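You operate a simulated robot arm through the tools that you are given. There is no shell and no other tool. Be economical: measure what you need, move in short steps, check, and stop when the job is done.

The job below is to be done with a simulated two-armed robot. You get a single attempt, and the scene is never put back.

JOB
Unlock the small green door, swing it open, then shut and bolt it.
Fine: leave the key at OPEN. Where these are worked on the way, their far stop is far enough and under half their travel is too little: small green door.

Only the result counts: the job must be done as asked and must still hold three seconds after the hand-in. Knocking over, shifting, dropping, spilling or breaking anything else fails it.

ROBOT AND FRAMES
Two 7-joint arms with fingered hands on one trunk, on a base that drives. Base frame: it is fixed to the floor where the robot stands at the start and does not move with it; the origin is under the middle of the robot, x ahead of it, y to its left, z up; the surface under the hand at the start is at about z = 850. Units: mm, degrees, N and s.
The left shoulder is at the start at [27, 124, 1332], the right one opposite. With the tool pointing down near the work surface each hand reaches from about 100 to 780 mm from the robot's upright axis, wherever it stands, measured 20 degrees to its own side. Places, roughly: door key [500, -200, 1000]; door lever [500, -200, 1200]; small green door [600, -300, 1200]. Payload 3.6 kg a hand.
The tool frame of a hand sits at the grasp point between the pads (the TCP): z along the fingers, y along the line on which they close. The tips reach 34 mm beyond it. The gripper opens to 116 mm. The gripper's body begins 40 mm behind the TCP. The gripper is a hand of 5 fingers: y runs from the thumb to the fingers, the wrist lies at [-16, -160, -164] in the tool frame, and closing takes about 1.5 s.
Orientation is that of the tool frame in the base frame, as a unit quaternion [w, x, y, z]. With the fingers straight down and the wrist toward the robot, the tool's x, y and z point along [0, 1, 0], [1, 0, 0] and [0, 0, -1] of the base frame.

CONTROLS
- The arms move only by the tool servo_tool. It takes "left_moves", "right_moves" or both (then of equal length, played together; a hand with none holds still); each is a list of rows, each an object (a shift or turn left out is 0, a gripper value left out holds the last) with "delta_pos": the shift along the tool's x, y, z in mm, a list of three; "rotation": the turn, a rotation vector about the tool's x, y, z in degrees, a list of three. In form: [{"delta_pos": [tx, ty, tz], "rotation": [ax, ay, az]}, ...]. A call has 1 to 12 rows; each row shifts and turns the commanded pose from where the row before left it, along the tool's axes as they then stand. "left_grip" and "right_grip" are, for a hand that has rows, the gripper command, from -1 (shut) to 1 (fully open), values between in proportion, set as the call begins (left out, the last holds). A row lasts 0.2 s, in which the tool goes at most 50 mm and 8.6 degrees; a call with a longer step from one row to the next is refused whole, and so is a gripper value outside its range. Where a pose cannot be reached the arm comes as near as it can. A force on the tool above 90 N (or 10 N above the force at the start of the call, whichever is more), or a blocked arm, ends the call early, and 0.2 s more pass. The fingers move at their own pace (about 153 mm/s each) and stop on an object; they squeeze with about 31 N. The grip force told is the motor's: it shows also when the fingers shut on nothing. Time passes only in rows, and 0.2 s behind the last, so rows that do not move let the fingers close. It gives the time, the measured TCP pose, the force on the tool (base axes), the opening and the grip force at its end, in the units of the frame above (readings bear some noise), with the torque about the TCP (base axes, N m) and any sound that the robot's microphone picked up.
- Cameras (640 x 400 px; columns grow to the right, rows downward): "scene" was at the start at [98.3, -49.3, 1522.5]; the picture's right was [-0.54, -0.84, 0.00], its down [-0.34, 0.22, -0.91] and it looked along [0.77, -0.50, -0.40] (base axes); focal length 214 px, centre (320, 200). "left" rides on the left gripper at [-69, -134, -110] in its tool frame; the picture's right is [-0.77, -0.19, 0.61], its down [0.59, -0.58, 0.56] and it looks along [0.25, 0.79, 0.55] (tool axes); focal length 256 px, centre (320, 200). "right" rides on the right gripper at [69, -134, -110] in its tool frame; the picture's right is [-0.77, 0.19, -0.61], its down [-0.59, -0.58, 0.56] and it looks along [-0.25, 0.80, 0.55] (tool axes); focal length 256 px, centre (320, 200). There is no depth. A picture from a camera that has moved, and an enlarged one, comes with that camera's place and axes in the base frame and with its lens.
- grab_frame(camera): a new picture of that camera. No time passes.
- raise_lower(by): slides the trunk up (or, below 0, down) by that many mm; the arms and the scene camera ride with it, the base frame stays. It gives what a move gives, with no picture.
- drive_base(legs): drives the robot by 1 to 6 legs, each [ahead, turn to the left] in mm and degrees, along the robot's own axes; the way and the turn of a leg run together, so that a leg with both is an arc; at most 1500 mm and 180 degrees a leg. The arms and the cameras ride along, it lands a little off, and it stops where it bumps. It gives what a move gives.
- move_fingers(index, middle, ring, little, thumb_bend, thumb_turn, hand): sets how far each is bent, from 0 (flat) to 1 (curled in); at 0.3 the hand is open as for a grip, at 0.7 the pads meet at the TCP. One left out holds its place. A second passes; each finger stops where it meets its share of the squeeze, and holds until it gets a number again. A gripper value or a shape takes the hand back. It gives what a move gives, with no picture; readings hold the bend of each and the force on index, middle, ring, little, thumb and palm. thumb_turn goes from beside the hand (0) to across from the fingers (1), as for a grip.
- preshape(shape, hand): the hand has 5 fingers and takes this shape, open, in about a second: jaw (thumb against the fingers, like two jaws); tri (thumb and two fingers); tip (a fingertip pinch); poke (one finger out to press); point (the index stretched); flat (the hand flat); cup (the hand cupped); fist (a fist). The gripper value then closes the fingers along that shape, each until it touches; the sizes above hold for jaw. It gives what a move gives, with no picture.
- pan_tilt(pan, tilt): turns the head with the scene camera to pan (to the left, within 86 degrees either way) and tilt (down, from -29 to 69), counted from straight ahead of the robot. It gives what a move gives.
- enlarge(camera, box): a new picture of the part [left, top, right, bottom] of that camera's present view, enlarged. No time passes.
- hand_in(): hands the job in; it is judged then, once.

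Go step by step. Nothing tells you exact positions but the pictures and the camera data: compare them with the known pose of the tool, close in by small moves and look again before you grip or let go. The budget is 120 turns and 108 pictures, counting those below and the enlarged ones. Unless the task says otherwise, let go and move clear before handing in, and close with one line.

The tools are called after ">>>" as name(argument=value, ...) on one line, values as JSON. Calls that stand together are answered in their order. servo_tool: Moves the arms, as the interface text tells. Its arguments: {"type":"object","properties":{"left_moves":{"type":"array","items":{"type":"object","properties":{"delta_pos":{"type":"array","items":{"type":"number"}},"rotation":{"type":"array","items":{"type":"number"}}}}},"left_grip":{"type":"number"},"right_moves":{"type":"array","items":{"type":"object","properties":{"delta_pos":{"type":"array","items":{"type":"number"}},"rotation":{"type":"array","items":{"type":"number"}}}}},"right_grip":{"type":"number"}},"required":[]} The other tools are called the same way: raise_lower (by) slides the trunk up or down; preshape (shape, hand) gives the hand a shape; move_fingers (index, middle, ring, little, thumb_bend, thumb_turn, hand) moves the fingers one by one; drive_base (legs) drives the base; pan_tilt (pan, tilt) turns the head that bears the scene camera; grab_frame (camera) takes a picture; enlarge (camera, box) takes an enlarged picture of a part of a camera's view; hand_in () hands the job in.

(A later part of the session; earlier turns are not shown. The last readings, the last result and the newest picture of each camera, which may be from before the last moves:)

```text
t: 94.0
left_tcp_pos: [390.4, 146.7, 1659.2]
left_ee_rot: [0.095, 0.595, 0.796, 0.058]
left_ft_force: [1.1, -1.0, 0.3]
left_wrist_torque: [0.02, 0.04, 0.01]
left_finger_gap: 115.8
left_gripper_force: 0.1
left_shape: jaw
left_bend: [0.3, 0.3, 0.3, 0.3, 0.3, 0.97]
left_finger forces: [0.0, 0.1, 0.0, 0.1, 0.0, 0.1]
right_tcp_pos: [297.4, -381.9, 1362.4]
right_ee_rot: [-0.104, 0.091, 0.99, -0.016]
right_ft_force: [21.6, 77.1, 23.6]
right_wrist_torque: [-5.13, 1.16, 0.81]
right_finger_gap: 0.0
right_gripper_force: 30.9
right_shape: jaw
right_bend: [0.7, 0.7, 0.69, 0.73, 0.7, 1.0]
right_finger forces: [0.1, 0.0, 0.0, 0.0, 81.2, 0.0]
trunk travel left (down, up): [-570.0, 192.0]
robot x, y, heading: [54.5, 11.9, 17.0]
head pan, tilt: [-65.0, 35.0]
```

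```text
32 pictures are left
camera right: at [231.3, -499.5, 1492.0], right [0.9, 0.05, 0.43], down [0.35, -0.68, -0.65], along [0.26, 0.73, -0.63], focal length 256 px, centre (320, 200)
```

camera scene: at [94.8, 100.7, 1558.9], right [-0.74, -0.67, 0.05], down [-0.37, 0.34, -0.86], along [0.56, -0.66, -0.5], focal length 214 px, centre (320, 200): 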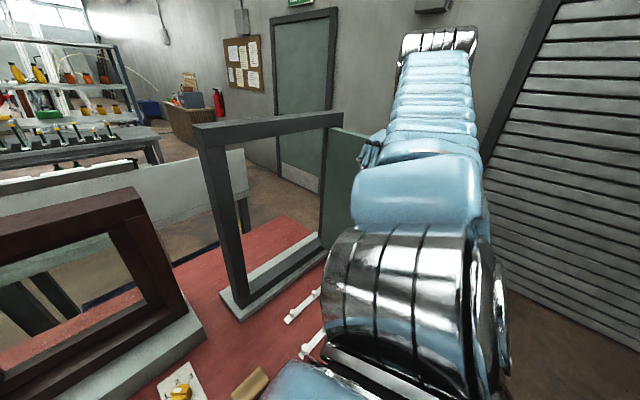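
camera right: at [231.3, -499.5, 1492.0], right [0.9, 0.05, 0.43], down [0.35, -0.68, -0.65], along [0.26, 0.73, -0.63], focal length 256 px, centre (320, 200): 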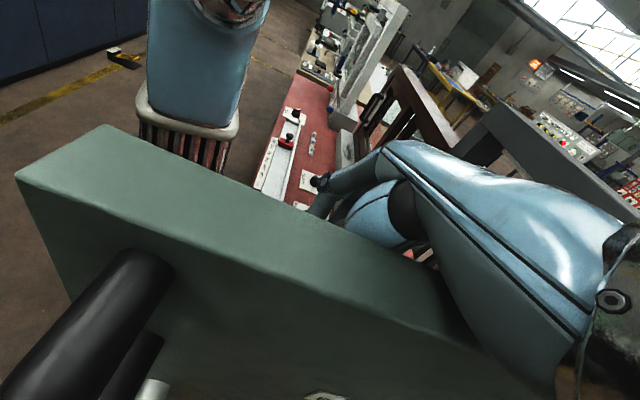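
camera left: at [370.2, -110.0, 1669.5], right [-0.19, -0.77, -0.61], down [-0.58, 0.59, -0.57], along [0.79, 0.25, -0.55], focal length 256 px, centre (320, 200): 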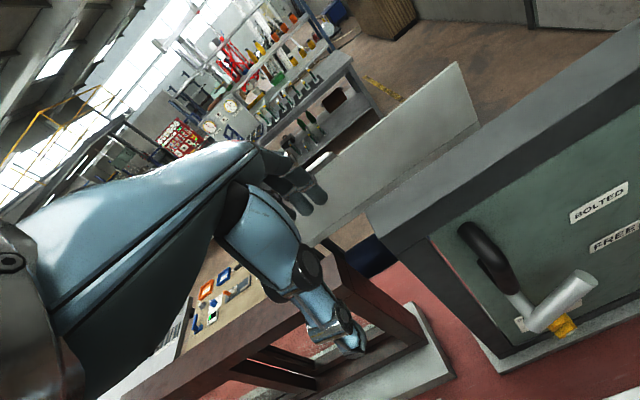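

The base is being pushed around by contact force (thumb 81 N against the door). I'll relieve it right away by moving the hand away from the door face.

>>> servo_tool(right_moves=[{"delta_pos": [0, 20, 0]}, {"delta_pos": [0, 20, 0]}, {"delta_pos": [0, 15, 0]}, {}])

>>> grab_frame(camera="right")

```text
t: 94.3
left_tcp_pos: [387.0, 92.8, 1688.5]
left_ee_rot: [0.115, 0.595, 0.782, 0.148]
left_ft_force: [1.1, 10.1, 3.1]
left_wrist_torque: [-0.5, 0.25, -0.43]
left_finger_gap: 116.1
left_gripper_force: 0.0
left_shape: jaw
left_bend: [0.3, 0.3, 0.3, 0.3, 0.3, 0.97]
left_finger forces: [0.0, 0.1, 0.0, 0.1, 0.1, 0.0]
right_tcp_pos: [298.5, -372.6, 1351.5]
right_ee_rot: [-0.081, 0.112, 0.99, 0.019]
right_ft_force: [-5.9, -11.4, 117.9]
right_wrist_torque: [-6.18, -6.46, -2.91]
right_finger_gap: 0.1
right_gripper_force: 30.6
right_shape: jaw
right_bend: [0.7, 0.7, 0.69, 0.73, 0.7, 1.0]
right_finger forces: [0.0, 0.0, 0.0, 0.0, 39.7, 111.9]
trunk travel left (down, up): [-570.0, 192.0]
robot x, y, heading: [55.9, 13.7, 19.0]
head pan, tilt: [-65.0, 35.0]
stopped in row 1 (left hand): the arm was blocked; the commanded pose is now the measured one
```

```text
31 pictures are left
camera right: at [220.9, -496.1, 1470.8], right [0.88, -0.02, 0.48], down [0.35, -0.66, -0.67], along [0.33, 0.75, -0.57], focal length 256 px, centre (320, 200)
```

right: 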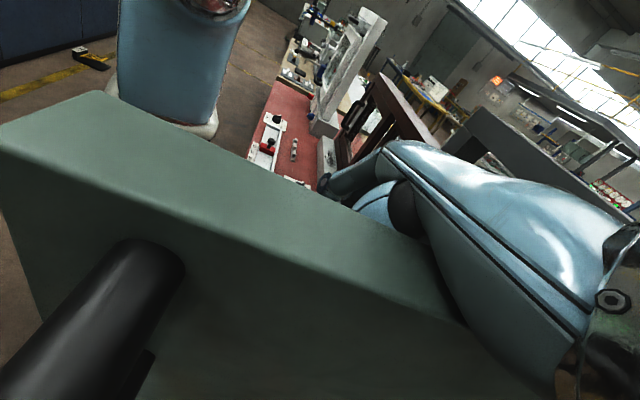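

The palm now presses on the door's top edge. I'll raise the trunk to unload it and check the posture.

>>> raise_lower(by=60)

>>> grab_frame(camera="scene")

>>> grab_frame(camera="left")

```text
t: 94.6
left_tcp_pos: [368.6, 89.8, 1721.3]
left_ee_rot: [0.118, 0.594, 0.748, 0.273]
left_ft_force: [-0.2, 1.3, 0.7]
left_wrist_torque: [-0.05, 0.04, -0.1]
left_finger_gap: 116.1
left_gripper_force: 0.1
left_shape: jaw
left_bend: [0.3, 0.3, 0.3, 0.3, 0.3, 0.97]
left_finger forces: [0.0, 0.0, 0.0, 0.0, 0.0, 0.0]
right_tcp_pos: [304.8, -337.5, 1355.9]
right_ee_rot: [-0.146, 0.15, 0.978, -0.007]
right_ft_force: [16.6, -6.1, 137.9]
right_wrist_torque: [-8.0, -6.31, -0.15]
right_finger_gap: 0.1
right_gripper_force: 30.8
right_shape: jaw
right_bend: [0.7, 0.7, 0.69, 0.73, 0.7, 1.0]
right_finger forces: [0.0, 0.0, 0.1, 0.0, 7.4, 122.9]
trunk travel left (down, up): [-574.0, 188.0]
robot x, y, heading: [58.8, 12.2, 20.1]
head pan, tilt: [-65.0, 35.0]
stopped: the force on the tool passed its limit at 267 N (the readings are from after the stop); the commanded pose is now the measured one
```

```text
30 pictures are left
camera scene: at [65.8, 151.6, 1565.1], right [-0.71, -0.7, 0.06], down [-0.36, 0.3, -0.88], along [0.6, -0.65, -0.47], focal length 214 px, centre (320, 200)
```

scene: 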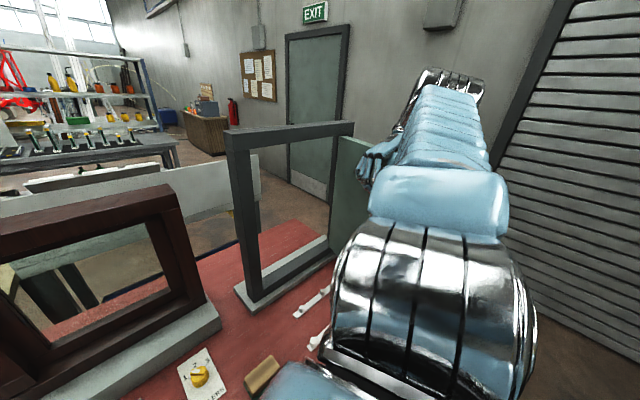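

```text
29 pictures are left
camera left: at [222.3, -24.9, 1728.8], right [0.36, -0.59, -0.72], down [-0.35, 0.63, -0.69], along [0.87, 0.5, 0.02], focal length 256 px, centre (320, 200)
```

left: 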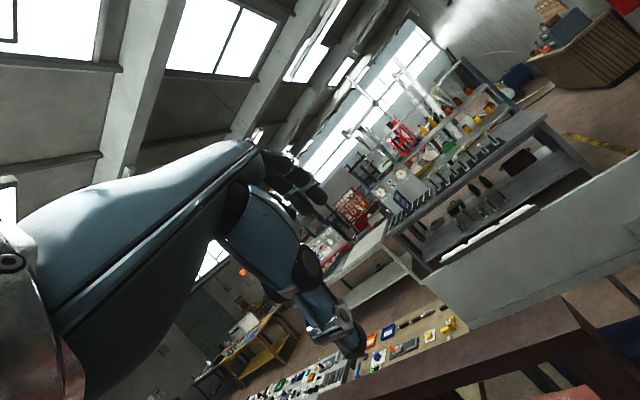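

The palm is bearing on the door top. I'll lift the hand straight up with the arm.

>>> servo_tool(right_moves=[{"delta_pos": [0, 0, -10]}, {"delta_pos": [0, 0, -15]}, {"delta_pos": [0, 0, -20]}, {"delta_pos": [0, 0, -20]}])

>>> grab_frame(camera="right")

```text
t: 94.9
left_tcp_pos: [344.2, 67.9, 1794.7]
left_ee_rot: [0.161, 0.594, 0.698, 0.366]
left_ft_force: [-1.5, -3.7, -5.7]
left_wrist_torque: [0.16, -0.42, 0.24]
left_finger_gap: 115.7
left_gripper_force: 0.0
left_shape: jaw
left_bend: [0.3, 0.3, 0.3, 0.3, 0.3, 0.97]
left_finger forces: [0.1, 0.1, 0.0, 0.1, 0.0, 0.0]
right_tcp_pos: [305.1, -339.7, 1354.5]
right_ee_rot: [-0.141, 0.171, 0.975, -0.006]
right_ft_force: [28.9, -3.5, 176.6]
right_wrist_torque: [-11.0, -6.6, 1.49]
right_finger_gap: 0.0
right_gripper_force: 30.7
right_shape: jaw
right_bend: [0.7, 0.7, 0.69, 0.73, 0.7, 1.0]
right_finger forces: [0.0, 0.1, 0.0, 0.1, 0.0, 162.2]
right hand out of reach, approached as far as the arm can: row 1
trunk travel left (down, up): [-574.0, 188.0]
robot x, y, heading: [50.8, 6.8, 18.4]
head pan, tilt: [-65.0, 35.0]
stopped in row 1 (right hand): the force on the tool passed its limit at 153 N (the readings are from after the stop); the commanded pose is now the measured one
```

```text
28 pictures are left
camera right: at [230.5, -447.4, 1487.4], right [0.93, -0.11, 0.36], down [0.18, -0.72, -0.67], along [0.33, 0.69, -0.65], focal length 256 px, centre (320, 200)
```

right: 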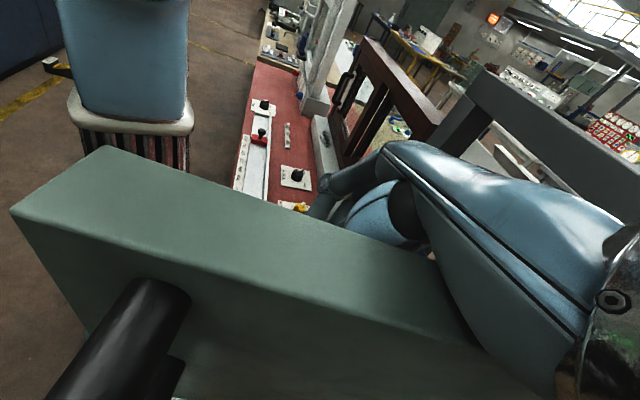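

I need to know whether the robot is leaning; I'll check the head camera's pose with no motion.

>>> servo_tool(left_moves=[{}, {}])

>>> grab_frame(camera="scene")

```text
t: 95.3
left_tcp_pos: [319.7, 86.8, 1871.2]
left_ee_rot: [0.2, 0.581, 0.668, 0.42]
left_ft_force: [1.1, 0.6, -0.4]
left_wrist_torque: [-0.02, 0.01, 0.03]
left_finger_gap: 116.1
left_gripper_force: 0.1
left_shape: jaw
left_bend: [0.3, 0.3, 0.3, 0.3, 0.3, 0.97]
left_finger forces: [0.1, 0.0, 0.0, 0.0, 0.0, 0.0]
right_tcp_pos: [317.3, -334.6, 1352.4]
right_ee_rot: [-0.144, 0.208, 0.968, 0.003]
right_ft_force: [-1.4, 0.8, 178.7]
right_wrist_torque: [-12.66, -7.68, -0.1]
right_finger_gap: 0.0
right_gripper_force: 30.3
right_shape: jaw
right_bend: [0.7, 0.7, 0.69, 0.73, 0.7, 1.0]
right_finger forces: [0.0, 0.1, 0.0, 0.0, 0.0, 161.3]
trunk travel left (down, up): [-574.0, 188.0]
robot x, y, heading: [47.9, 8.6, 17.8]
head pan, tilt: [-65.0, 35.0]
stopped in row 1 (left hand): the arm was blocked; the commanded pose is now the measured one
```

```text
27 pictures are left
camera scene: at [51.4, 161.5, 1568.3], right [-0.73, -0.68, 0.06], down [-0.33, 0.27, -0.91], along [0.6, -0.68, -0.42], focal length 214 px, centre (320, 200)
```

scene: 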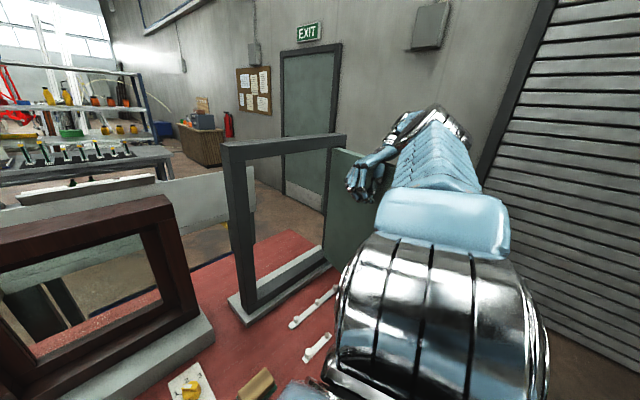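

The robot is tilted back-left because the palm is pressing down on the door top and my holds keep re-referencing. I'll command a decisive upward move of the right hand to take the load off.

>>> servo_tool(right_moves=[{"delta_pos": [0, 0, -49]}, {"delta_pos": [0, 0, -49]}, {"delta_pos": [0, 0, -40]}, {}])

```text
t: 95.6
left_tcp_pos: [306.4, 97.2, 1928.7]
left_ee_rot: [0.22, 0.573, 0.635, 0.47]
left_ft_force: [0.7, 0.9, -0.4]
left_wrist_torque: [-0.02, 0.05, -0.03]
left_finger_gap: 115.9
left_gripper_force: 0.0
left_shape: jaw
left_bend: [0.3, 0.3, 0.3, 0.3, 0.3, 0.97]
left_finger forces: [0.0, 0.1, 0.1, 0.0, 0.0, 0.0]
right_tcp_pos: [329.6, -325.6, 1354.8]
right_ee_rot: [-0.157, 0.229, 0.96, 0.024]
right_ft_force: [-11.3, 4.8, 181.7]
right_wrist_torque: [-14.32, -7.83, -0.52]
right_finger_gap: 0.0
right_gripper_force: 30.9
right_shape: jaw
right_bend: [0.7, 0.7, 0.69, 0.73, 0.7, 1.0]
right_finger forces: [0.0, 0.1, 0.0, 0.1, 0.0, 167.0]
right hand out of reach, approached as far as the arm can: row 1
trunk travel left (down, up): [-574.0, 188.0]
robot x, y, heading: [50.3, 12.0, 18.2]
head pan, tilt: [-65.0, 35.0]
stopped in row 1 (left hand): the arm was blocked; the commanded pose is now the measured one
```

Servo calls end at once because the held left arm counts as blocked. Backing the base a little would slide the hand along the door top and take the lean out.

>>> drive_base(legs=[[-50, 0]])

>>> grab_frame(camera="scene")

```text
t: 96.3
left_tcp_pos: [261.4, 175.8, 2018.1]
left_ee_rot: [0.24, 0.541, 0.585, 0.554]
left_ft_force: [0.2, -3.6, -0.8]
left_wrist_torque: [-0.04, -0.1, 0.2]
left_finger_gap: 115.9
left_gripper_force: 0.0
left_shape: jaw
left_bend: [0.3, 0.3, 0.3, 0.3, 0.3, 0.97]
left_finger forces: [0.0, 0.0, 0.0, 0.0, 0.0, 0.0]
right_tcp_pos: [337.4, -305.9, 1349.5]
right_ee_rot: [-0.182, 0.311, 0.932, 0.044]
right_ft_force: [4.7, -5.0, 181.7]
right_wrist_torque: [-19.81, 0.74, -0.24]
right_finger_gap: 0.0
right_gripper_force: 31.1
right_shape: jaw
right_bend: [0.7, 0.7, 0.69, 0.73, 0.7, 1.0]
right_finger forces: [0.0, 0.0, 0.0, 0.1, 0.0, 22.5]
trunk travel left (down, up): [-574.0, 188.0]
robot x, y, heading: [54.0, 11.5, 21.1]
head pan, tilt: [-65.0, 35.0]
stopped in leg 1: the robot was blocked; the commanded pose is now the measured one
```

```text
26 pictures are left
camera scene: at [17.9, 179.7, 1556.7], right [-0.87, -0.5, 0.02], down [-0.27, 0.43, -0.86], along [0.42, -0.75, -0.51], focal length 214 px, centre (320, 200)
```

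scene: 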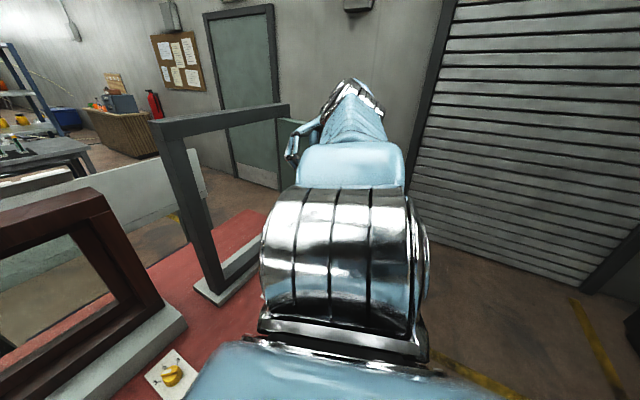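

The base is blocked too. The hand now lies across the door top, so raising the trunk should lift it off; I'll try again.

>>> raise_lower(by=150)

>>> grab_frame(camera="right")

```text
t: 96.7
left_tcp_pos: [233.9, 260.9, 2064.9]
left_ee_rot: [0.321, 0.469, 0.612, 0.55]
left_ft_force: [-1.1, 1.8, 0.3]
left_wrist_torque: [0.01, 0.02, -0.17]
left_finger_gap: 116.0
left_gripper_force: 0.2
left_shape: jaw
left_bend: [0.3, 0.3, 0.3, 0.3, 0.3, 0.97]
left_finger forces: [0.0, 0.1, 0.1, 0.1, 0.1, 0.0]
right_tcp_pos: [349.2, -281.7, 1350.7]
right_ee_rot: [-0.189, 0.332, 0.923, 0.052]
right_ft_force: [32.5, -27.2, 175.3]
right_wrist_torque: [-17.77, 3.12, 2.95]
right_finger_gap: 0.0
right_gripper_force: 30.9
right_shape: jaw
right_bend: [0.7, 0.7, 0.69, 0.73, 0.7, 1.0]
right_finger forces: [0.1, 0.1, 0.0, 0.0, 0.0, 22.6]
trunk travel left (down, up): [-577.0, 186.0]
robot x, y, heading: [60.6, 17.0, 22.8]
head pan, tilt: [-65.0, 35.0]
stopped: the arm was blocked; the commanded pose is now the measured one
```

```text
25 pictures are left
camera right: at [251.9, -369.4, 1483.6], right [0.86, -0.45, 0.26], down [-0.13, -0.67, -0.73], along [0.5, 0.59, -0.63], focal length 256 px, centre (320, 200)
```

right: 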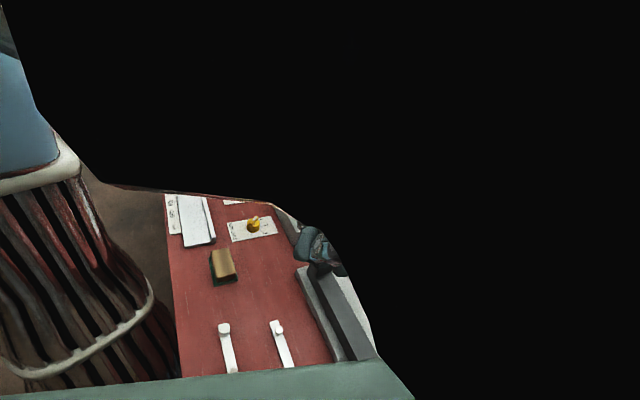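

>>> grab_frame(camera="scene")

```text
24 pictures are left
camera scene: at [14.7, 203.4, 1553.6], right [-0.87, -0.5, 0.02], down [-0.29, 0.46, -0.84], along [0.41, -0.74, -0.54], focal length 214 px, centre (320, 200)
```

scene: 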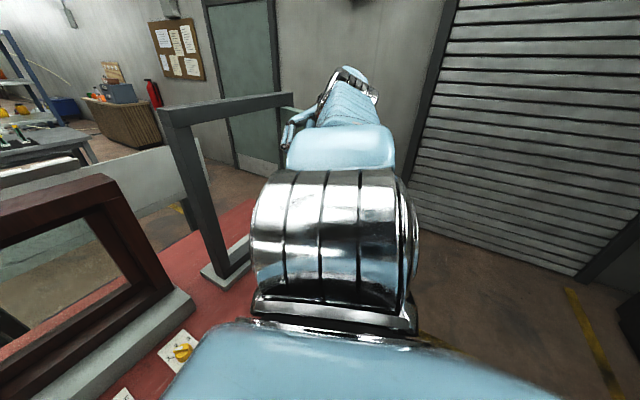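

The upper body is sliding slowly left with the hand dragging over the door top. I'll help the hand come over and up toward the inner side.

>>> servo_tool(right_moves=[{"delta_pos": [44, 13, -9]}, {"delta_pos": [44, 13, -9]}, {"delta_pos": [44, 13, -9]}])

>>> preshape(hand="right", shape="flat")

```text
t: 97.0
left_tcp_pos: [216.9, 268.8, 2093.0]
left_ee_rot: [0.327, 0.378, 0.615, 0.61]
left_ft_force: [-0.5, -1.2, -0.4]
left_wrist_torque: [-0.08, 0.0, 0.06]
left_finger_gap: 116.3
left_gripper_force: 0.0
left_shape: jaw
left_bend: [0.3, 0.3, 0.3, 0.3, 0.3, 0.97]
left_finger forces: [0.0, 0.0, 0.0, 0.0, 0.0, 0.0]
right_tcp_pos: [353.0, -276.4, 1370.6]
right_ee_rot: [-0.162, 0.296, 0.931, 0.136]
right_ft_force: [16.1, -4.3, 197.4]
right_wrist_torque: [-23.05, 1.43, 2.74]
right_finger_gap: 0.0
right_gripper_force: 30.8
right_shape: jaw
right_bend: [0.7, 0.7, 0.69, 0.73, 0.7, 1.0]
right_finger forces: [0.1, 0.0, 0.0, 0.0, 0.1, 63.5]
trunk travel left (down, up): [-577.0, 186.0]
robot x, y, heading: [61.6, 15.8, 22.9]
head pan, tilt: [-65.0, 35.0]
stopped in row 1 (left hand): the arm was blocked; the commanded pose is now the measured one
```

```text
t: 97.9
left_tcp_pos: [220.8, 284.9, 2092.0]
left_ee_rot: [0.324, 0.374, 0.619, 0.61]
left_ft_force: [-1.0, -0.2, -0.2]
left_wrist_torque: [0.0, 0.01, 0.01]
left_finger_gap: 115.9
left_gripper_force: 0.0
left_shape: jaw
left_bend: [0.3, 0.3, 0.3, 0.3, 0.3, 0.97]
left_finger forces: [0.0, 0.0, 0.0, 0.0, 0.0, 0.0]
right_tcp_pos: [357.2, -265.6, 1369.2]
right_ee_rot: [-0.165, 0.299, 0.93, 0.133]
right_ft_force: [26.5, -12.3, 193.9]
right_wrist_torque: [-22.76, 2.69, 3.24]
right_finger_gap: 108.0
right_gripper_force: 0.0
right_shape: flat
right_bend: [0.0, 0.0, 0.0, 0.0, 0.76, 0.0]
right_finger forces: [0.0, 0.0, 0.0, 0.0, 0.0, 27.3]
trunk travel left (down, up): [-577.0, 186.0]
robot x, y, heading: [62.8, 14.9, 23.0]
head pan, tilt: [-65.0, 35.0]
```

The state is static between commands, and the last command did lift the hand 20 mm. I'll repeat with upward commands.

>>> servo_tool(right_moves=[{"delta_pos": [18, 7, -43]}, {"delta_pos": [18, 7, -43]}, {"delta_pos": [18, 7, -43]}])

>>> grab_frame(camera="left")

```text
t: 98.2
left_tcp_pos: [189.6, 315.8, 2106.3]
left_ee_rot: [0.299, 0.275, 0.644, 0.648]
left_ft_force: [1.1, 1.7, 0.7]
left_wrist_torque: [0.08, -0.01, 0.0]
left_finger_gap: 115.8
left_gripper_force: 0.2
left_shape: jaw
left_bend: [0.3, 0.3, 0.3, 0.3, 0.3, 0.97]
left_finger forces: [0.1, 0.1, 0.0, 0.0, 0.0, 0.0]
right_tcp_pos: [352.8, -275.5, 1372.5]
right_ee_rot: [-0.181, 0.32, 0.918, 0.148]
right_ft_force: [27.0, -12.4, 201.8]
right_wrist_torque: [-24.1, 3.52, 3.07]
right_finger_gap: 107.6
right_gripper_force: 0.1
right_shape: flat
right_bend: [0.0, 0.0, 0.0, 0.0, 0.76, 0.0]
right_finger forces: [0.1, 0.0, 0.0, 0.1, 0.1, 23.6]
right hand out of reach, approached as far as the arm can: row 1
trunk travel left (down, up): [-577.0, 186.0]
robot x, y, heading: [64.8, 17.5, 23.0]
head pan, tilt: [-65.0, 35.0]
stopped in row 1 (left hand): the arm was blocked; the commanded pose is now the measured one
```

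```text
23 pictures are left
camera left: at [159.5, 189.3, 1972.5], right [0.97, -0.16, -0.15], down [0.04, 0.81, -0.58], along [0.22, 0.56, 0.8], focal length 256 px, centre (320, 200)
```

left: 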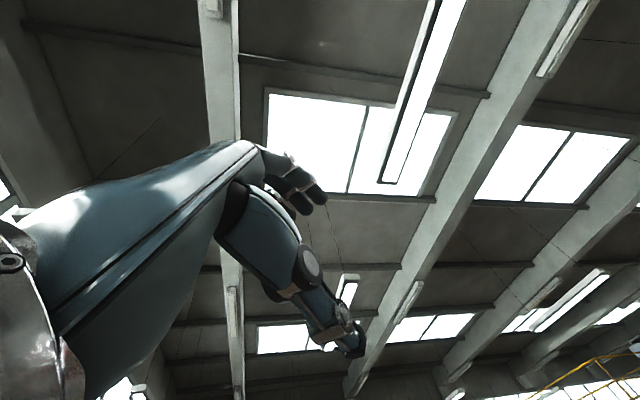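

I'll repeat the direction that worked for the right hand and also command the left arm downward to counter its drift.

>>> servo_tool(right_moves=[{"delta_pos": [44, 15, 0]}, {"delta_pos": [44, 15, 0]}, {"delta_pos": [30, 10, -20]}], left_moves=[{"delta_pos": [0, -40, 0]}, {"delta_pos": [0, -40, 0]}, {"delta_pos": [0, -40, 0]}])

```text
t: 98.5
left_tcp_pos: [142.9, 333.7, 2117.0]
left_ee_rot: [0.278, 0.165, 0.652, 0.686]
left_ft_force: [1.2, -0.3, 0.2]
left_wrist_torque: [0.04, 0.0, -0.03]
left_finger_gap: 115.7
left_gripper_force: 0.1
left_shape: jaw
left_bend: [0.3, 0.3, 0.3, 0.3, 0.3, 0.97]
left_finger forces: [0.0, 0.0, 0.1, 0.0, 0.1, 0.0]
left hand out of reach, approached as far as the arm can: row 1
right_tcp_pos: [357.5, -280.5, 1374.1]
right_ee_rot: [-0.177, 0.345, 0.908, 0.161]
right_ft_force: [37.6, -12.0, 195.0]
right_wrist_torque: [-23.6, 5.1, 5.0]
right_finger_gap: 0.0
right_gripper_force: 0.1
right_shape: flat
right_bend: [0.0, 0.0, 0.0, 0.0, 0.76, 0.0]
right_finger forces: [0.0, 0.0, 0.0, 0.0, 0.0, 31.0]
right hand out of reach, approached as far as the arm can: row 1
trunk travel left (down, up): [-577.0, 186.0]
robot x, y, heading: [61.6, 10.6, 23.9]
head pan, tilt: [-65.0, 35.0]
stopped in row 1 (left hand): the arm was blocked; the commanded pose is now the measured one
```

The hand's yaw has drifted about 60° from the arm's comfortable range, which explains "out of reach". I'll rotate it back while lifting.

>>> servo_tool(right_moves=[{"delta_pos": [15, 5, -35], "rotation": [0, 0, -8.5]}, {"delta_pos": [15, 5, -35], "rotation": [0, 0, -8.5]}, {"delta_pos": [15, 5, -35], "rotation": [0, 0, -8.5]}])

>>> servo_tool(right_moves=[{"delta_pos": [15, 5, -35], "rotation": [0, 0, -8.5]}, {"delta_pos": [15, 5, -35], "rotation": [0, 0, -8.5]}, {"delta_pos": [15, 5, -35], "rotation": [0, 0, -8.5]}])

>>> servo_tool(right_moves=[{"delta_pos": [15, 5, -35], "rotation": [0, 0, -8.5]}, {"delta_pos": [15, 5, -35], "rotation": [0, 0, -8.5]}, {"delta_pos": [15, 5, -35], "rotation": [0, 0, -8.5]}])

```text
t: 98.8
left_tcp_pos: [110.1, 391.7, 2095.0]
left_ee_rot: [0.26, 0.048, 0.714, 0.648]
left_ft_force: [-0.3, 0.0, -0.8]
left_wrist_torque: [-0.04, 0.01, -0.03]
left_finger_gap: 115.9
left_gripper_force: 0.0
left_shape: jaw
left_bend: [0.3, 0.3, 0.3, 0.3, 0.3, 0.97]
left_finger forces: [0.0, 0.1, 0.0, 0.0, 0.1, 0.1]
right_tcp_pos: [358.9, -280.2, 1377.1]
right_ee_rot: [-0.176, 0.358, 0.9, 0.176]
right_ft_force: [30.0, -14.9, 198.5]
right_wrist_torque: [-24.21, 6.01, 3.45]
right_finger_gap: 0.3
right_gripper_force: 0.0
right_shape: flat
right_bend: [0.0, 0.0, 0.0, 0.0, 0.75, 0.0]
right_finger forces: [0.0, 0.1, 0.0, 0.0, 0.1, 16.0]
right hand out of reach, approached as far as the arm can: row 1
trunk travel left (down, up): [-577.0, 186.0]
robot x, y, heading: [63.3, 16.6, 24.2]
head pan, tilt: [-65.0, 35.0]
stopped in row 1 (right hand): the force on the tool passed its limit at 218 N (the readings are from after the stop); the commanded pose is now the measured one
```

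```text
t: 99.1
left_tcp_pos: [88.7, 396.4, 2077.0]
left_ee_rot: [0.295, -0.015, 0.725, 0.622]
left_ft_force: [-0.3, -0.1, 0.7]
left_wrist_torque: [-0.03, -0.02, -0.08]
left_finger_gap: 115.9
left_gripper_force: 0.1
left_shape: jaw
left_bend: [0.3, 0.3, 0.3, 0.3, 0.3, 0.97]
left_finger forces: [0.0, 0.0, 0.0, 0.0, 0.0, 0.1]
right_tcp_pos: [361.5, -288.5, 1379.5]
right_ee_rot: [-0.172, 0.386, 0.887, 0.189]
right_ft_force: [31.6, -10.6, 198.9]
right_wrist_torque: [-24.14, 7.43, 4.46]
right_finger_gap: 0.0
right_gripper_force: 0.0
right_shape: flat
right_bend: [0.0, 0.0, 0.0, 0.0, 0.75, 0.0]
right_finger forces: [0.0, 0.0, 0.0, 0.1, 0.0, 23.1]
right hand out of reach, approached as far as the arm can: row 1
trunk travel left (down, up): [-577.0, 186.0]
robot x, y, heading: [63.7, 15.4, 24.6]
head pan, tilt: [-65.0, 35.0]
stopped in row 1 (left hand): the arm was blocked; the commanded pose is now the measured one
```

```text
t: 99.4
left_tcp_pos: [14.2, 415.5, 2057.4]
left_ee_rot: [0.32, -0.137, 0.732, 0.586]
left_ft_force: [0.2, -0.4, -0.5]
left_wrist_torque: [0.06, -0.01, 0.04]
left_finger_gap: 116.0
left_gripper_force: 0.0
left_shape: jaw
left_bend: [0.3, 0.3, 0.3, 0.3, 0.3, 0.97]
left_finger forces: [0.1, 0.0, 0.0, 0.0, 0.0, 0.0]
right_tcp_pos: [367.8, -282.4, 1383.1]
right_ee_rot: [-0.167, 0.401, 0.877, 0.205]
right_ft_force: [38.1, -13.1, 193.4]
right_wrist_torque: [-23.46, 8.68, 4.85]
right_finger_gap: 0.0
right_gripper_force: 0.0
right_shape: flat
right_bend: [0.0, 0.0, 0.0, 0.0, 0.75, 0.0]
right_finger forces: [0.0, 0.0, 0.0, 0.0, 0.0, 13.3]
right hand out of reach, approached as far as the arm can: row 1
trunk travel left (down, up): [-577.0, 186.0]
robot x, y, heading: [63.1, 14.0, 25.2]
head pan, tilt: [-65.0, 35.0]
stopped in row 1 (right hand): the force on the tool passed its limit at 222 N (the readings are from after the stop); the commanded pose is now the measured one
```

Upward commands only raise the load, so the arm's solution is going the wrong way. I'll test the opposite direction (outward, toward the hinge side).

>>> servo_tool(right_moves=[{"delta_pos": [-34, -5, -20]}, {"delta_pos": [-34, -5, -20]}, {"delta_pos": [-34, -5, -20]}])

>>> pan_tilt(pan=-80, tilt=30)

>>> grab_frame(camera="scene")

```text
t: 99.7
left_tcp_pos: [19.3, 441.6, 2022.6]
left_ee_rot: [0.327, -0.217, 0.746, 0.538]
left_ft_force: [-0.3, 0.6, -1.2]
left_wrist_torque: [0.03, 0.0, -0.03]
left_finger_gap: 115.8
left_gripper_force: 0.1
left_shape: jaw
left_bend: [0.3, 0.3, 0.3, 0.3, 0.3, 0.97]
left_finger forces: [0.1, 0.0, 0.1, 0.0, 0.0, 0.0]
right_tcp_pos: [328.9, -316.7, 1354.6]
right_ee_rot: [-0.287, 0.493, 0.817, 0.079]
right_ft_force: [55.5, -12.5, 176.7]
right_wrist_torque: [-18.88, 6.69, 6.47]
right_finger_gap: 108.1
right_gripper_force: 0.0
right_shape: flat
right_bend: [0.0, 0.0, 0.0, 0.0, 0.76, 0.0]
right_finger forces: [0.0, 0.1, 0.1, 0.0, 0.0, 132.4]
right hand out of reach, approached as far as the arm can: row 1
trunk travel left (down, up): [-577.0, 186.0]
robot x, y, heading: [60.2, 16.8, 26.8]
head pan, tilt: [-65.0, 35.0]
stopped in row 1 (left hand): the arm was blocked; the commanded pose is now the measured one
```

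```text
t: 100.5
left_tcp_pos: [-8.1, 475.4, 2017.8]
left_ee_rot: [0.333, -0.221, 0.747, 0.531]
left_ft_force: [1.6, 1.6, 0.6]
left_wrist_torque: [-0.07, -0.05, 0.03]
left_finger_gap: 116.1
left_gripper_force: 0.0
left_shape: jaw
left_bend: [0.3, 0.3, 0.3, 0.3, 0.3, 0.97]
left_finger forces: [0.0, 0.0, 0.0, 0.0, 0.0, 0.0]
right_tcp_pos: [314.0, -289.1, 1365.9]
right_ee_rot: [-0.236, 0.48, 0.833, 0.138]
right_ft_force: [67.3, -27.3, 229.8]
right_wrist_torque: [-24.4, 11.23, 8.7]
right_finger_gap: 108.2
right_gripper_force: 0.0
right_shape: flat
right_bend: [0.0, 0.0, 0.0, 0.0, 0.76, 0.0]
right_finger forces: [0.0, 0.0, 0.1, 0.1, 0.0, 0.0]
trunk travel left (down, up): [-577.0, 186.0]
robot x, y, heading: [63.2, 17.6, 26.6]
head pan, tilt: [-80.0, 30.0]
```

```text
22 pictures are left
camera scene: at [-1.4, 224.3, 1565.1], right [-0.84, -0.55, 0.03], down [-0.24, 0.32, -0.92], along [0.49, -0.77, -0.4], focal length 214 px, centre (320, 200)
```

scene: 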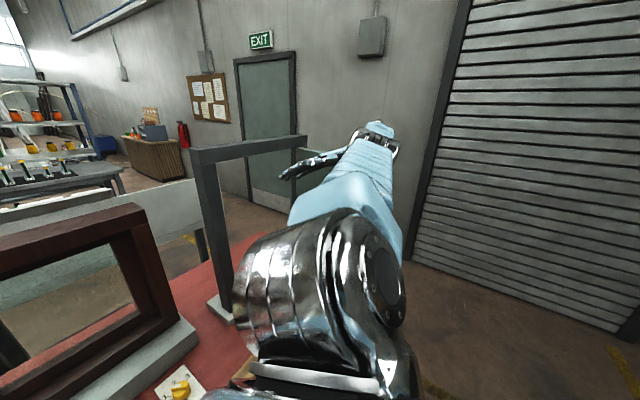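

The arm is stretched almost straight as a strut on the door top. It has to fold, so I'll command the hand inward toward the shoulder.

>>> servo_tool(right_moves=[{"delta_pos": [42, 8.5, 20]}, {"delta_pos": [42, 8.5, 20]}, {"delta_pos": [42, 8.5, 20]}, {"delta_pos": [42, 8.5, 20]}])

>>> servo_tool(right_moves=[{"delta_pos": [42, 8.5, 20]}, {"delta_pos": [42, 8.5, 20]}, {"delta_pos": [42, 8.5, 20]}, {"delta_pos": [42, 8.5, 20]}])

```text
t: 100.8
left_tcp_pos: [-49.1, 519.4, 1976.8]
left_ee_rot: [0.336, -0.299, 0.75, 0.485]
left_ft_force: [2.4, -0.3, 0.4]
left_wrist_torque: [-0.04, -0.04, 0.12]
left_finger_gap: 115.8
left_gripper_force: 0.0
left_shape: jaw
left_bend: [0.3, 0.3, 0.3, 0.3, 0.3, 0.97]
left_finger forces: [0.0, 0.0, 0.0, 0.1, 0.0, 0.1]
right_tcp_pos: [318.0, -258.6, 1348.5]
right_ee_rot: [-0.209, 0.507, 0.817, 0.175]
right_ft_force: [-0.3, 0.3, 1.1]
right_wrist_torque: [-0.05, -0.06, 0.01]
right_finger_gap: 107.9
right_gripper_force: 0.1
right_shape: flat
right_bend: [0.0, 0.0, 0.0, 0.0, 0.76, 0.0]
right_finger forces: [0.1, 0.0, 0.0, 0.1, 0.1, 0.0]
right hand out of reach, approached as far as the arm can: row 1
trunk travel left (down, up): [-577.0, 186.0]
robot x, y, heading: [69.0, 18.9, 26.8]
head pan, tilt: [-80.0, 30.0]
stopped in row 1 (left hand): the arm was blocked; the commanded pose is now the measured one
```

```text
t: 101.2
left_tcp_pos: [-83.3, 538.6, 1941.4]
left_ee_rot: [0.363, -0.394, 0.727, 0.43]
left_ft_force: [-0.9, -0.3, 0.1]
left_wrist_torque: [-0.02, 0.0, -0.06]
left_finger_gap: 116.0
left_gripper_force: 0.0
left_shape: jaw
left_bend: [0.3, 0.3, 0.3, 0.3, 0.3, 0.97]
left_finger forces: [0.0, 0.0, 0.0, 0.1, 0.0, 0.0]
right_tcp_pos: [344.5, -298.6, 1344.2]
right_ee_rot: [-0.115, 0.606, 0.768, 0.176]
right_ft_force: [-0.7, 1.8, -0.2]
right_wrist_torque: [-0.07, 0.02, -0.02]
right_finger_gap: 108.1
right_gripper_force: 0.1
right_shape: flat
right_bend: [0.0, 0.0, 0.0, 0.0, 0.76, 0.0]
right_finger forces: [0.0, 0.0, 0.0, 0.1, 0.1, 0.1]
trunk travel left (down, up): [-577.0, 186.0]
robot x, y, heading: [70.7, 17.7, 27.3]
head pan, tilt: [-80.0, 30.0]
stopped in row 1 (left hand): the arm was blocked; the commanded pose is now the measured one
```

The tool force has dropped to zero, so that released the load. I'll check the posture.

>>> grab_frame(camera="scene")

>>> grab_frame(camera="right")

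```text
21 pictures are left
camera scene: at [-27.3, 273.1, 1564.1], right [-0.85, -0.53, 0.02], down [-0.2, 0.27, -0.94], along [0.49, -0.8, -0.33], focal length 214 px, centre (320, 200)
```

scene: 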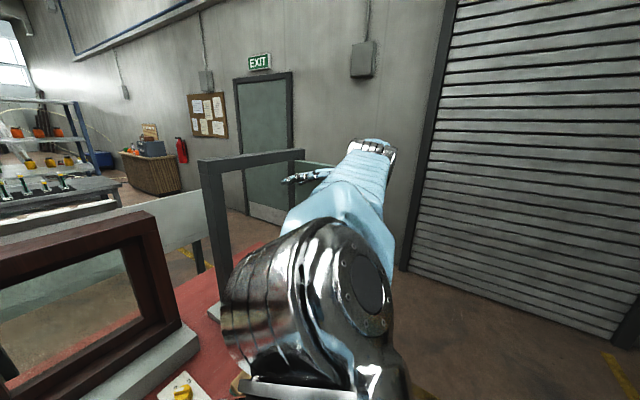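

```text
20 pictures are left
camera right: at [194.5, -309.7, 1454.3], right [0.34, -0.9, 0.28], down [-0.4, -0.41, -0.82], along [0.85, 0.17, -0.5], focal length 256 px, centre (320, 200)
```

right: 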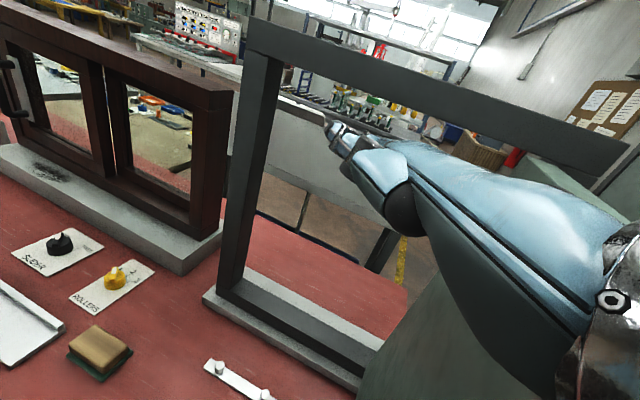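

The robot is still leaning away to the left. I'll shift the left arm's mass forward and right to counter it and see the trend.

>>> servo_tool(left_moves=[{"delta_pos": [5, -41, -22]}, {"delta_pos": [5, -41, -22]}, {"delta_pos": [5, -41, -22]}, {"delta_pos": [5, -41, -22]}], right_moves=[{}, {}, {}, {}])

>>> grab_frame(camera="scene")

```text
t: 101.5
left_tcp_pos: [-107.0, 549.3, 1902.6]
left_ee_rot: [0.341, -0.474, 0.715, 0.384]
left_ft_force: [-0.6, 0.5, -0.2]
left_wrist_torque: [0.01, -0.04, -0.06]
left_finger_gap: 116.2
left_gripper_force: 0.1
left_shape: jaw
left_bend: [0.3, 0.3, 0.3, 0.3, 0.3, 0.97]
left_finger forces: [0.0, 0.0, 0.0, 0.1, 0.1, 0.0]
right_tcp_pos: [304.7, -266.1, 1304.7]
right_ee_rot: [-0.228, 0.613, 0.743, 0.142]
right_ft_force: [6.0, -5.3, 39.9]
right_wrist_torque: [-2.17, 1.62, 0.3]
right_finger_gap: 107.9
right_gripper_force: 0.0
right_shape: flat
right_bend: [0.0, 0.0, 0.0, 0.0, 0.75, 0.0]
right_finger forces: [0.0, 0.1, 0.0, 0.0, 0.1, 0.0]
trunk travel left (down, up): [-577.0, 186.0]
robot x, y, heading: [71.0, 12.6, 28.2]
head pan, tilt: [-80.0, 30.0]
stopped in row 1 (left hand): the arm was blocked; the commanded pose is now the measured one
```

```text
19 pictures are left
camera scene: at [-22.1, 300.9, 1556.5], right [-0.83, -0.56, 0.04], down [-0.25, 0.29, -0.92], along [0.5, -0.78, -0.38], focal length 214 px, centre (320, 200)
```

scene: 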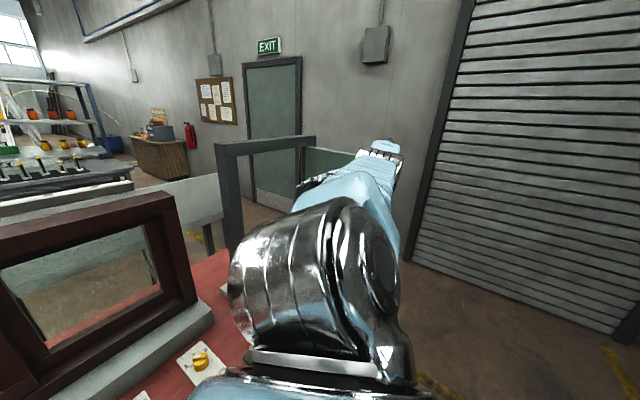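

It's near tipping to the left. Lowering the trunk lowers the mass, so I'll try that now.

>>> raise_lower(by=-400)

>>> raise_lower(by=-400)

```text
t: 101.8
left_tcp_pos: [-133.0, 540.6, 1889.6]
left_ee_rot: [0.347, -0.511, 0.686, 0.385]
left_ft_force: [7.1, 10.1, -2.7]
left_wrist_torque: [0.13, -0.03, 0.36]
left_finger_gap: 115.9
left_gripper_force: 0.0
left_shape: jaw
left_bend: [0.3, 0.3, 0.3, 0.3, 0.3, 0.97]
left_finger forces: [0.1, 0.0, 0.1, 0.0, 0.1, 0.0]
right_tcp_pos: [217.5, -225.8, 1187.8]
right_ee_rot: [-0.431, 0.589, 0.665, 0.161]
right_ft_force: [-13.5, 9.6, -27.8]
right_wrist_torque: [1.59, -0.4, -0.9]
right_finger_gap: 107.9
right_gripper_force: 0.1
right_shape: flat
right_bend: [0.01, 0.0, 0.0, 0.0, 0.76, 0.0]
right_finger forces: [0.0, 0.1, 0.1, 0.1, 0.0, 0.1]
trunk travel left (down, up): [-573.0, 189.0]
robot x, y, heading: [65.5, 15.0, 27.0]
head pan, tilt: [-80.0, 30.0]
stopped: the arm was blocked; the commanded pose is now the measured one
```

```text
t: 102.2
left_tcp_pos: [-93.6, 455.5, 1912.5]
left_ee_rot: [0.426, -0.467, 0.691, 0.35]
left_ft_force: [1.1, 3.2, 0.5]
left_wrist_torque: [-0.13, 0.05, -0.01]
left_finger_gap: 116.1
left_gripper_force: 0.1
left_shape: jaw
left_bend: [0.3, 0.3, 0.3, 0.3, 0.3, 0.97]
left_finger forces: [0.0, 0.0, 0.1, 0.0, 0.0, 0.0]
right_tcp_pos: [170.6, -282.6, 1139.9]
right_ee_rot: [-0.573, 0.554, 0.588, 0.139]
right_ft_force: [-13.9, 7.9, 1.6]
right_wrist_torque: [-0.08, -0.33, -0.73]
right_finger_gap: 0.0
right_gripper_force: 0.0
right_shape: flat
right_bend: [0.0, 0.0, 0.0, 0.0, 0.76, 0.0]
right_finger forces: [0.0, 0.0, 0.0, 0.0, 0.0, 0.0]
trunk travel left (down, up): [-571.0, 191.0]
robot x, y, heading: [40.1, 5.3, 20.7]
head pan, tilt: [-80.0, 30.0]
stopped: the arm was blocked; the commanded pose is now the measured one
```

The hand came free and the robot is swinging back upright. I'll let it settle with a harmless head move.

>>> pan_tilt(pan=-45, tilt=35)

>>> grab_frame(camera="scene")

```text
t: 103.2
left_tcp_pos: [-102.7, -109.7, 1982.1]
left_ee_rot: [0.344, -0.488, 0.605, 0.526]
left_ft_force: [24.7, -5.7, -5.4]
left_wrist_torque: [0.52, 0.39, 1.76]
left_finger_gap: 116.1
left_gripper_force: 0.0
left_shape: jaw
left_bend: [0.3, 0.3, 0.3, 0.3, 0.3, 0.97]
left_finger forces: [0.1, 0.0, 0.0, 0.0, 0.1, 0.0]
right_tcp_pos: [386.0, -577.0, 1116.3]
right_ee_rot: [-0.509, 0.417, 0.704, 0.267]
right_ft_force: [17.0, -13.1, -10.7]
right_wrist_torque: [0.88, 0.42, 1.31]
right_finger_gap: 0.0
right_gripper_force: 0.1
right_shape: flat
right_bend: [0.0, 0.0, 0.0, 0.0, 0.75, 0.0]
right_finger forces: [0.1, 0.0, 0.0, 0.0, 0.0, 0.0]
trunk travel left (down, up): [-571.0, 191.0]
robot x, y, heading: [26.3, 8.9, 29.5]
head pan, tilt: [-45.0, 35.0]
```

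```text
18 pictures are left
camera scene: at [-41.5, -288.9, 1569.1], right [-0.46, -0.86, -0.2], down [-0.35, 0.38, -0.86], along [0.82, -0.33, -0.48], focal length 214 px, centre (320, 200)
```

scene: 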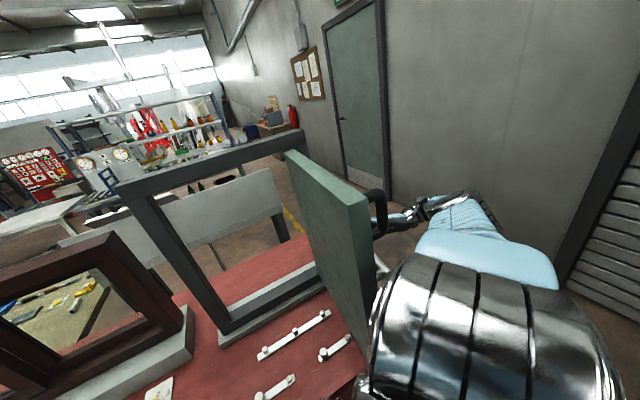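

It's rocking through to the right now. I'll keep the arms still and let it settle.

>>> preshape(hand="right", shape="fist")

>>> grab_frame(camera="scene")

```text
t: 104.1
left_tcp_pos: [-87.0, 186.4, 1947.9]
left_ee_rot: [0.464, -0.421, 0.704, 0.336]
left_ft_force: [2.2, -2.6, -3.7]
left_wrist_torque: [0.17, -0.01, 0.42]
left_finger_gap: 116.2
left_gripper_force: 0.1
left_shape: jaw
left_bend: [0.3, 0.3, 0.3, 0.3, 0.3, 0.97]
left_finger forces: [0.0, 0.0, 0.0, 0.0, 0.1, 0.0]
right_tcp_pos: [91.5, -593.4, 1099.4]
right_ee_rot: [-0.509, 0.67, 0.515, 0.163]
right_ft_force: [-6.9, -2.4, -7.4]
right_wrist_torque: [0.49, -0.15, -0.28]
right_finger_gap: 0.0
right_gripper_force: 0.0
right_shape: fist
right_bend: [0.97, 1.0, 1.0, 1.0, 1.0, 0.8]
right_finger forces: [0.0, 0.0, 0.0, 0.1, 0.0, 0.1]
trunk travel left (down, up): [-571.0, 191.0]
robot x, y, heading: [46.1, 11.7, 20.9]
head pan, tilt: [-45.0, 35.0]
```

```text
17 pictures are left
camera scene: at [-45.0, -61.8, 1565.8], right [-0.47, -0.88, -0.08], down [-0.43, 0.3, -0.85], along [0.77, -0.37, -0.52], focal length 214 px, centre (320, 200)
```

scene: 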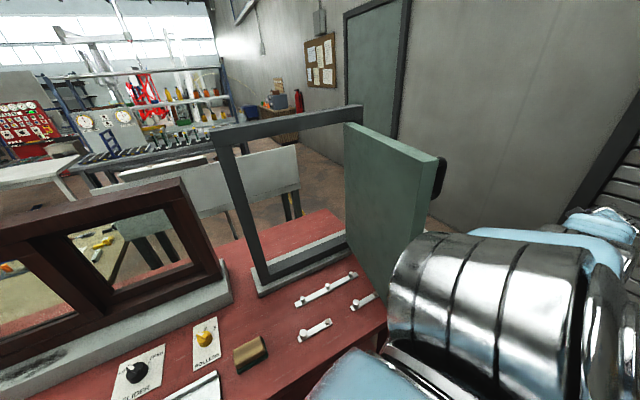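

It's damping out. I'll wait more.

>>> preshape(hand="left", shape="fist")

>>> preshape(hand="right", shape="fist")

>>> grab_frame(camera="scene")

```text
t: 105.0
left_tcp_pos: [110.6, 219.0, 1947.3]
left_ee_rot: [0.324, -0.454, 0.67, 0.49]
left_ft_force: [-0.2, 0.4, 1.0]
left_wrist_torque: [0.01, -0.04, 0.04]
left_finger_gap: 0.3
left_gripper_force: 0.0
left_shape: fist
left_bend: [0.96, 1.0, 1.0, 1.0, 1.0, 0.82]
left_finger forces: [0.0, 0.1, 0.0, 0.0, 0.1, 0.0]
right_tcp_pos: [331.5, -488.1, 1087.2]
right_ee_rot: [-0.498, 0.561, 0.632, 0.193]
right_ft_force: [-1.9, -0.7, 1.6]
right_wrist_torque: [-0.14, -0.04, -0.05]
right_finger_gap: 0.0
right_gripper_force: 0.2
right_shape: fist
right_bend: [0.97, 1.0, 1.0, 1.0, 1.0, 0.8]
right_finger forces: [0.1, 0.0, 0.1, 0.1, 0.0, 0.0]
trunk travel left (down, up): [-571.0, 191.0]
robot x, y, heading: [56.0, 25.0, 25.3]
head pan, tilt: [-45.0, 35.0]
```

```text
t: 105.9
left_tcp_pos: [113.7, 203.4, 1950.0]
left_ee_rot: [0.316, -0.453, 0.67, 0.497]
left_ft_force: [1.0, -0.6, 0.5]
left_wrist_torque: [-0.11, -0.02, -0.01]
left_finger_gap: 0.0
left_gripper_force: 0.0
left_shape: fist
left_bend: [0.97, 1.0, 1.0, 1.0, 1.0, 0.82]
left_finger forces: [0.1, 0.0, 0.0, 0.1, 0.0, 0.0]
right_tcp_pos: [329.1, -494.2, 1081.9]
right_ee_rot: [-0.508, 0.551, 0.631, 0.2]
right_ft_force: [-3.3, 9.2, 3.5]
right_wrist_torque: [-0.22, -0.04, -0.25]
right_finger_gap: 0.0
right_gripper_force: 0.1
right_shape: fist
right_bend: [0.97, 1.0, 1.0, 1.0, 1.0, 0.8]
right_finger forces: [0.1, 0.1, 0.0, 0.0, 0.0, 0.1]
trunk travel left (down, up): [-571.0, 191.0]
robot x, y, heading: [50.8, 25.5, 25.3]
head pan, tilt: [-45.0, 35.0]
```

```text
16 pictures are left
camera scene: at [105.2, -29.4, 1553.2], right [-0.42, -0.91, -0.02], down [-0.54, 0.27, -0.8], along [0.73, -0.32, -0.6], focal length 214 px, centre (320, 200)
```

scene: 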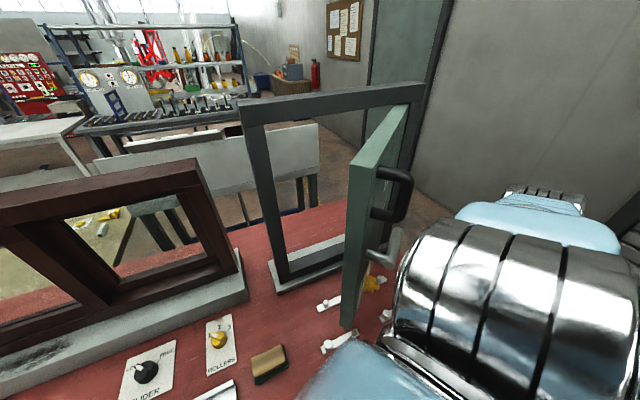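

The robot has settled upright and nothing was knocked over. The door was at about 80° and now rests near 55°, with my right fist on its outer side, which suits closing. I'll look from the wrist camera.

>>> grab_frame(camera="right")

>>> enlarge(camera="scene", box=[320, 140, 420, 340])

```text
15 pictures are left
camera right: at [264.1, -592.3, 1227.8], right [0.33, -0.82, -0.47], down [-0.83, -0.01, -0.56], along [0.45, 0.58, -0.68], focal length 256 px, centre (320, 200)
```

right: 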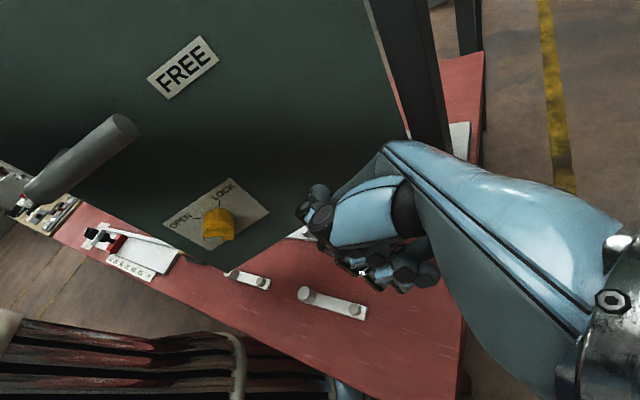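

```text
2.00 times, centred on (370, 240) of scene
camera zoom: at [105.2, -29.4, 1553.2], right [-0.42, -0.91, -0.02], down [-0.54, 0.27, -0.8], along [0.73, -0.32, -0.6], focal length 429 px, centre (220, 120)
```

zoom: 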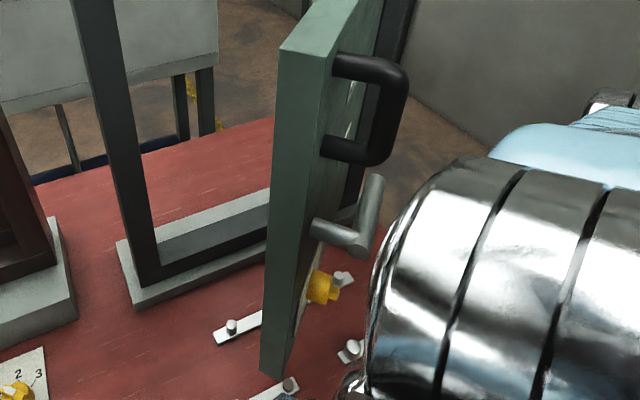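

Lever is still at FREE and the key at OPEN. I'll gently push the outer face with the fist near the middle of the door to begin closing.

>>> servo_tool(right_moves=[{"delta_pos": [10.7, 17.2, 9.7]}, {"delta_pos": [10.7, 17.2, 9.7]}, {"delta_pos": [10.7, 17.2, 9.7]}, {"delta_pos": [10.7, 17.2, 9.7]}, {"delta_pos": [8, 12, 7.8]}, {"delta_pos": [8, 12, 7.8]}, {"delta_pos": [8, 12, 7.8]}, {"delta_pos": [8, 12, 7.8]}])

>>> grab_frame(camera="scene")

```text
t: 106.2
left_tcp_pos: [173.0, 237.3, 1928.8]
left_ee_rot: [0.302, -0.444, 0.681, 0.498]
left_ft_force: [2.6, 0.2, -1.8]
left_wrist_torque: [0.09, 0.03, 0.12]
left_finger_gap: 0.0
left_gripper_force: 0.0
left_shape: fist
left_bend: [0.97, 1.0, 1.0, 1.0, 1.0, 0.82]
left_finger forces: [0.0, 0.1, 0.0, 0.0, 0.0, 0.0]
right_tcp_pos: [375.6, -486.0, 1076.5]
right_ee_rot: [-0.496, 0.567, 0.629, 0.193]
right_ft_force: [0.7, 2.1, -4.3]
right_wrist_torque: [0.3, -0.08, 0.02]
right_finger_gap: 0.0
right_gripper_force: 0.0
right_shape: fist
right_bend: [0.97, 1.0, 1.0, 1.0, 1.0, 0.8]
right_finger forces: [0.0, 0.0, 0.1, 0.1, 0.1, 0.1]
trunk travel left (down, up): [-571.0, 191.0]
robot x, y, heading: [56.2, 21.4, 25.3]
head pan, tilt: [-45.0, 35.0]
stopped in row 1 (left hand): the arm was blocked; the commanded pose is now the measured one
```

```text
13 pictures are left
camera scene: at [122.2, -15.5, 1554.8], right [-0.35, -0.94, -0.01], down [-0.53, 0.21, -0.82], along [0.77, -0.28, -0.57], focal length 214 px, centre (320, 200)
```

scene: 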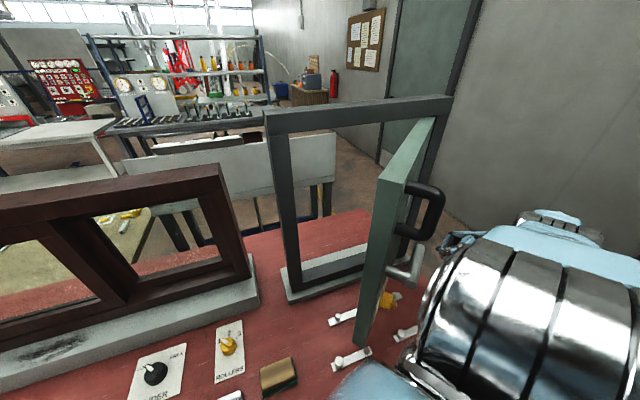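

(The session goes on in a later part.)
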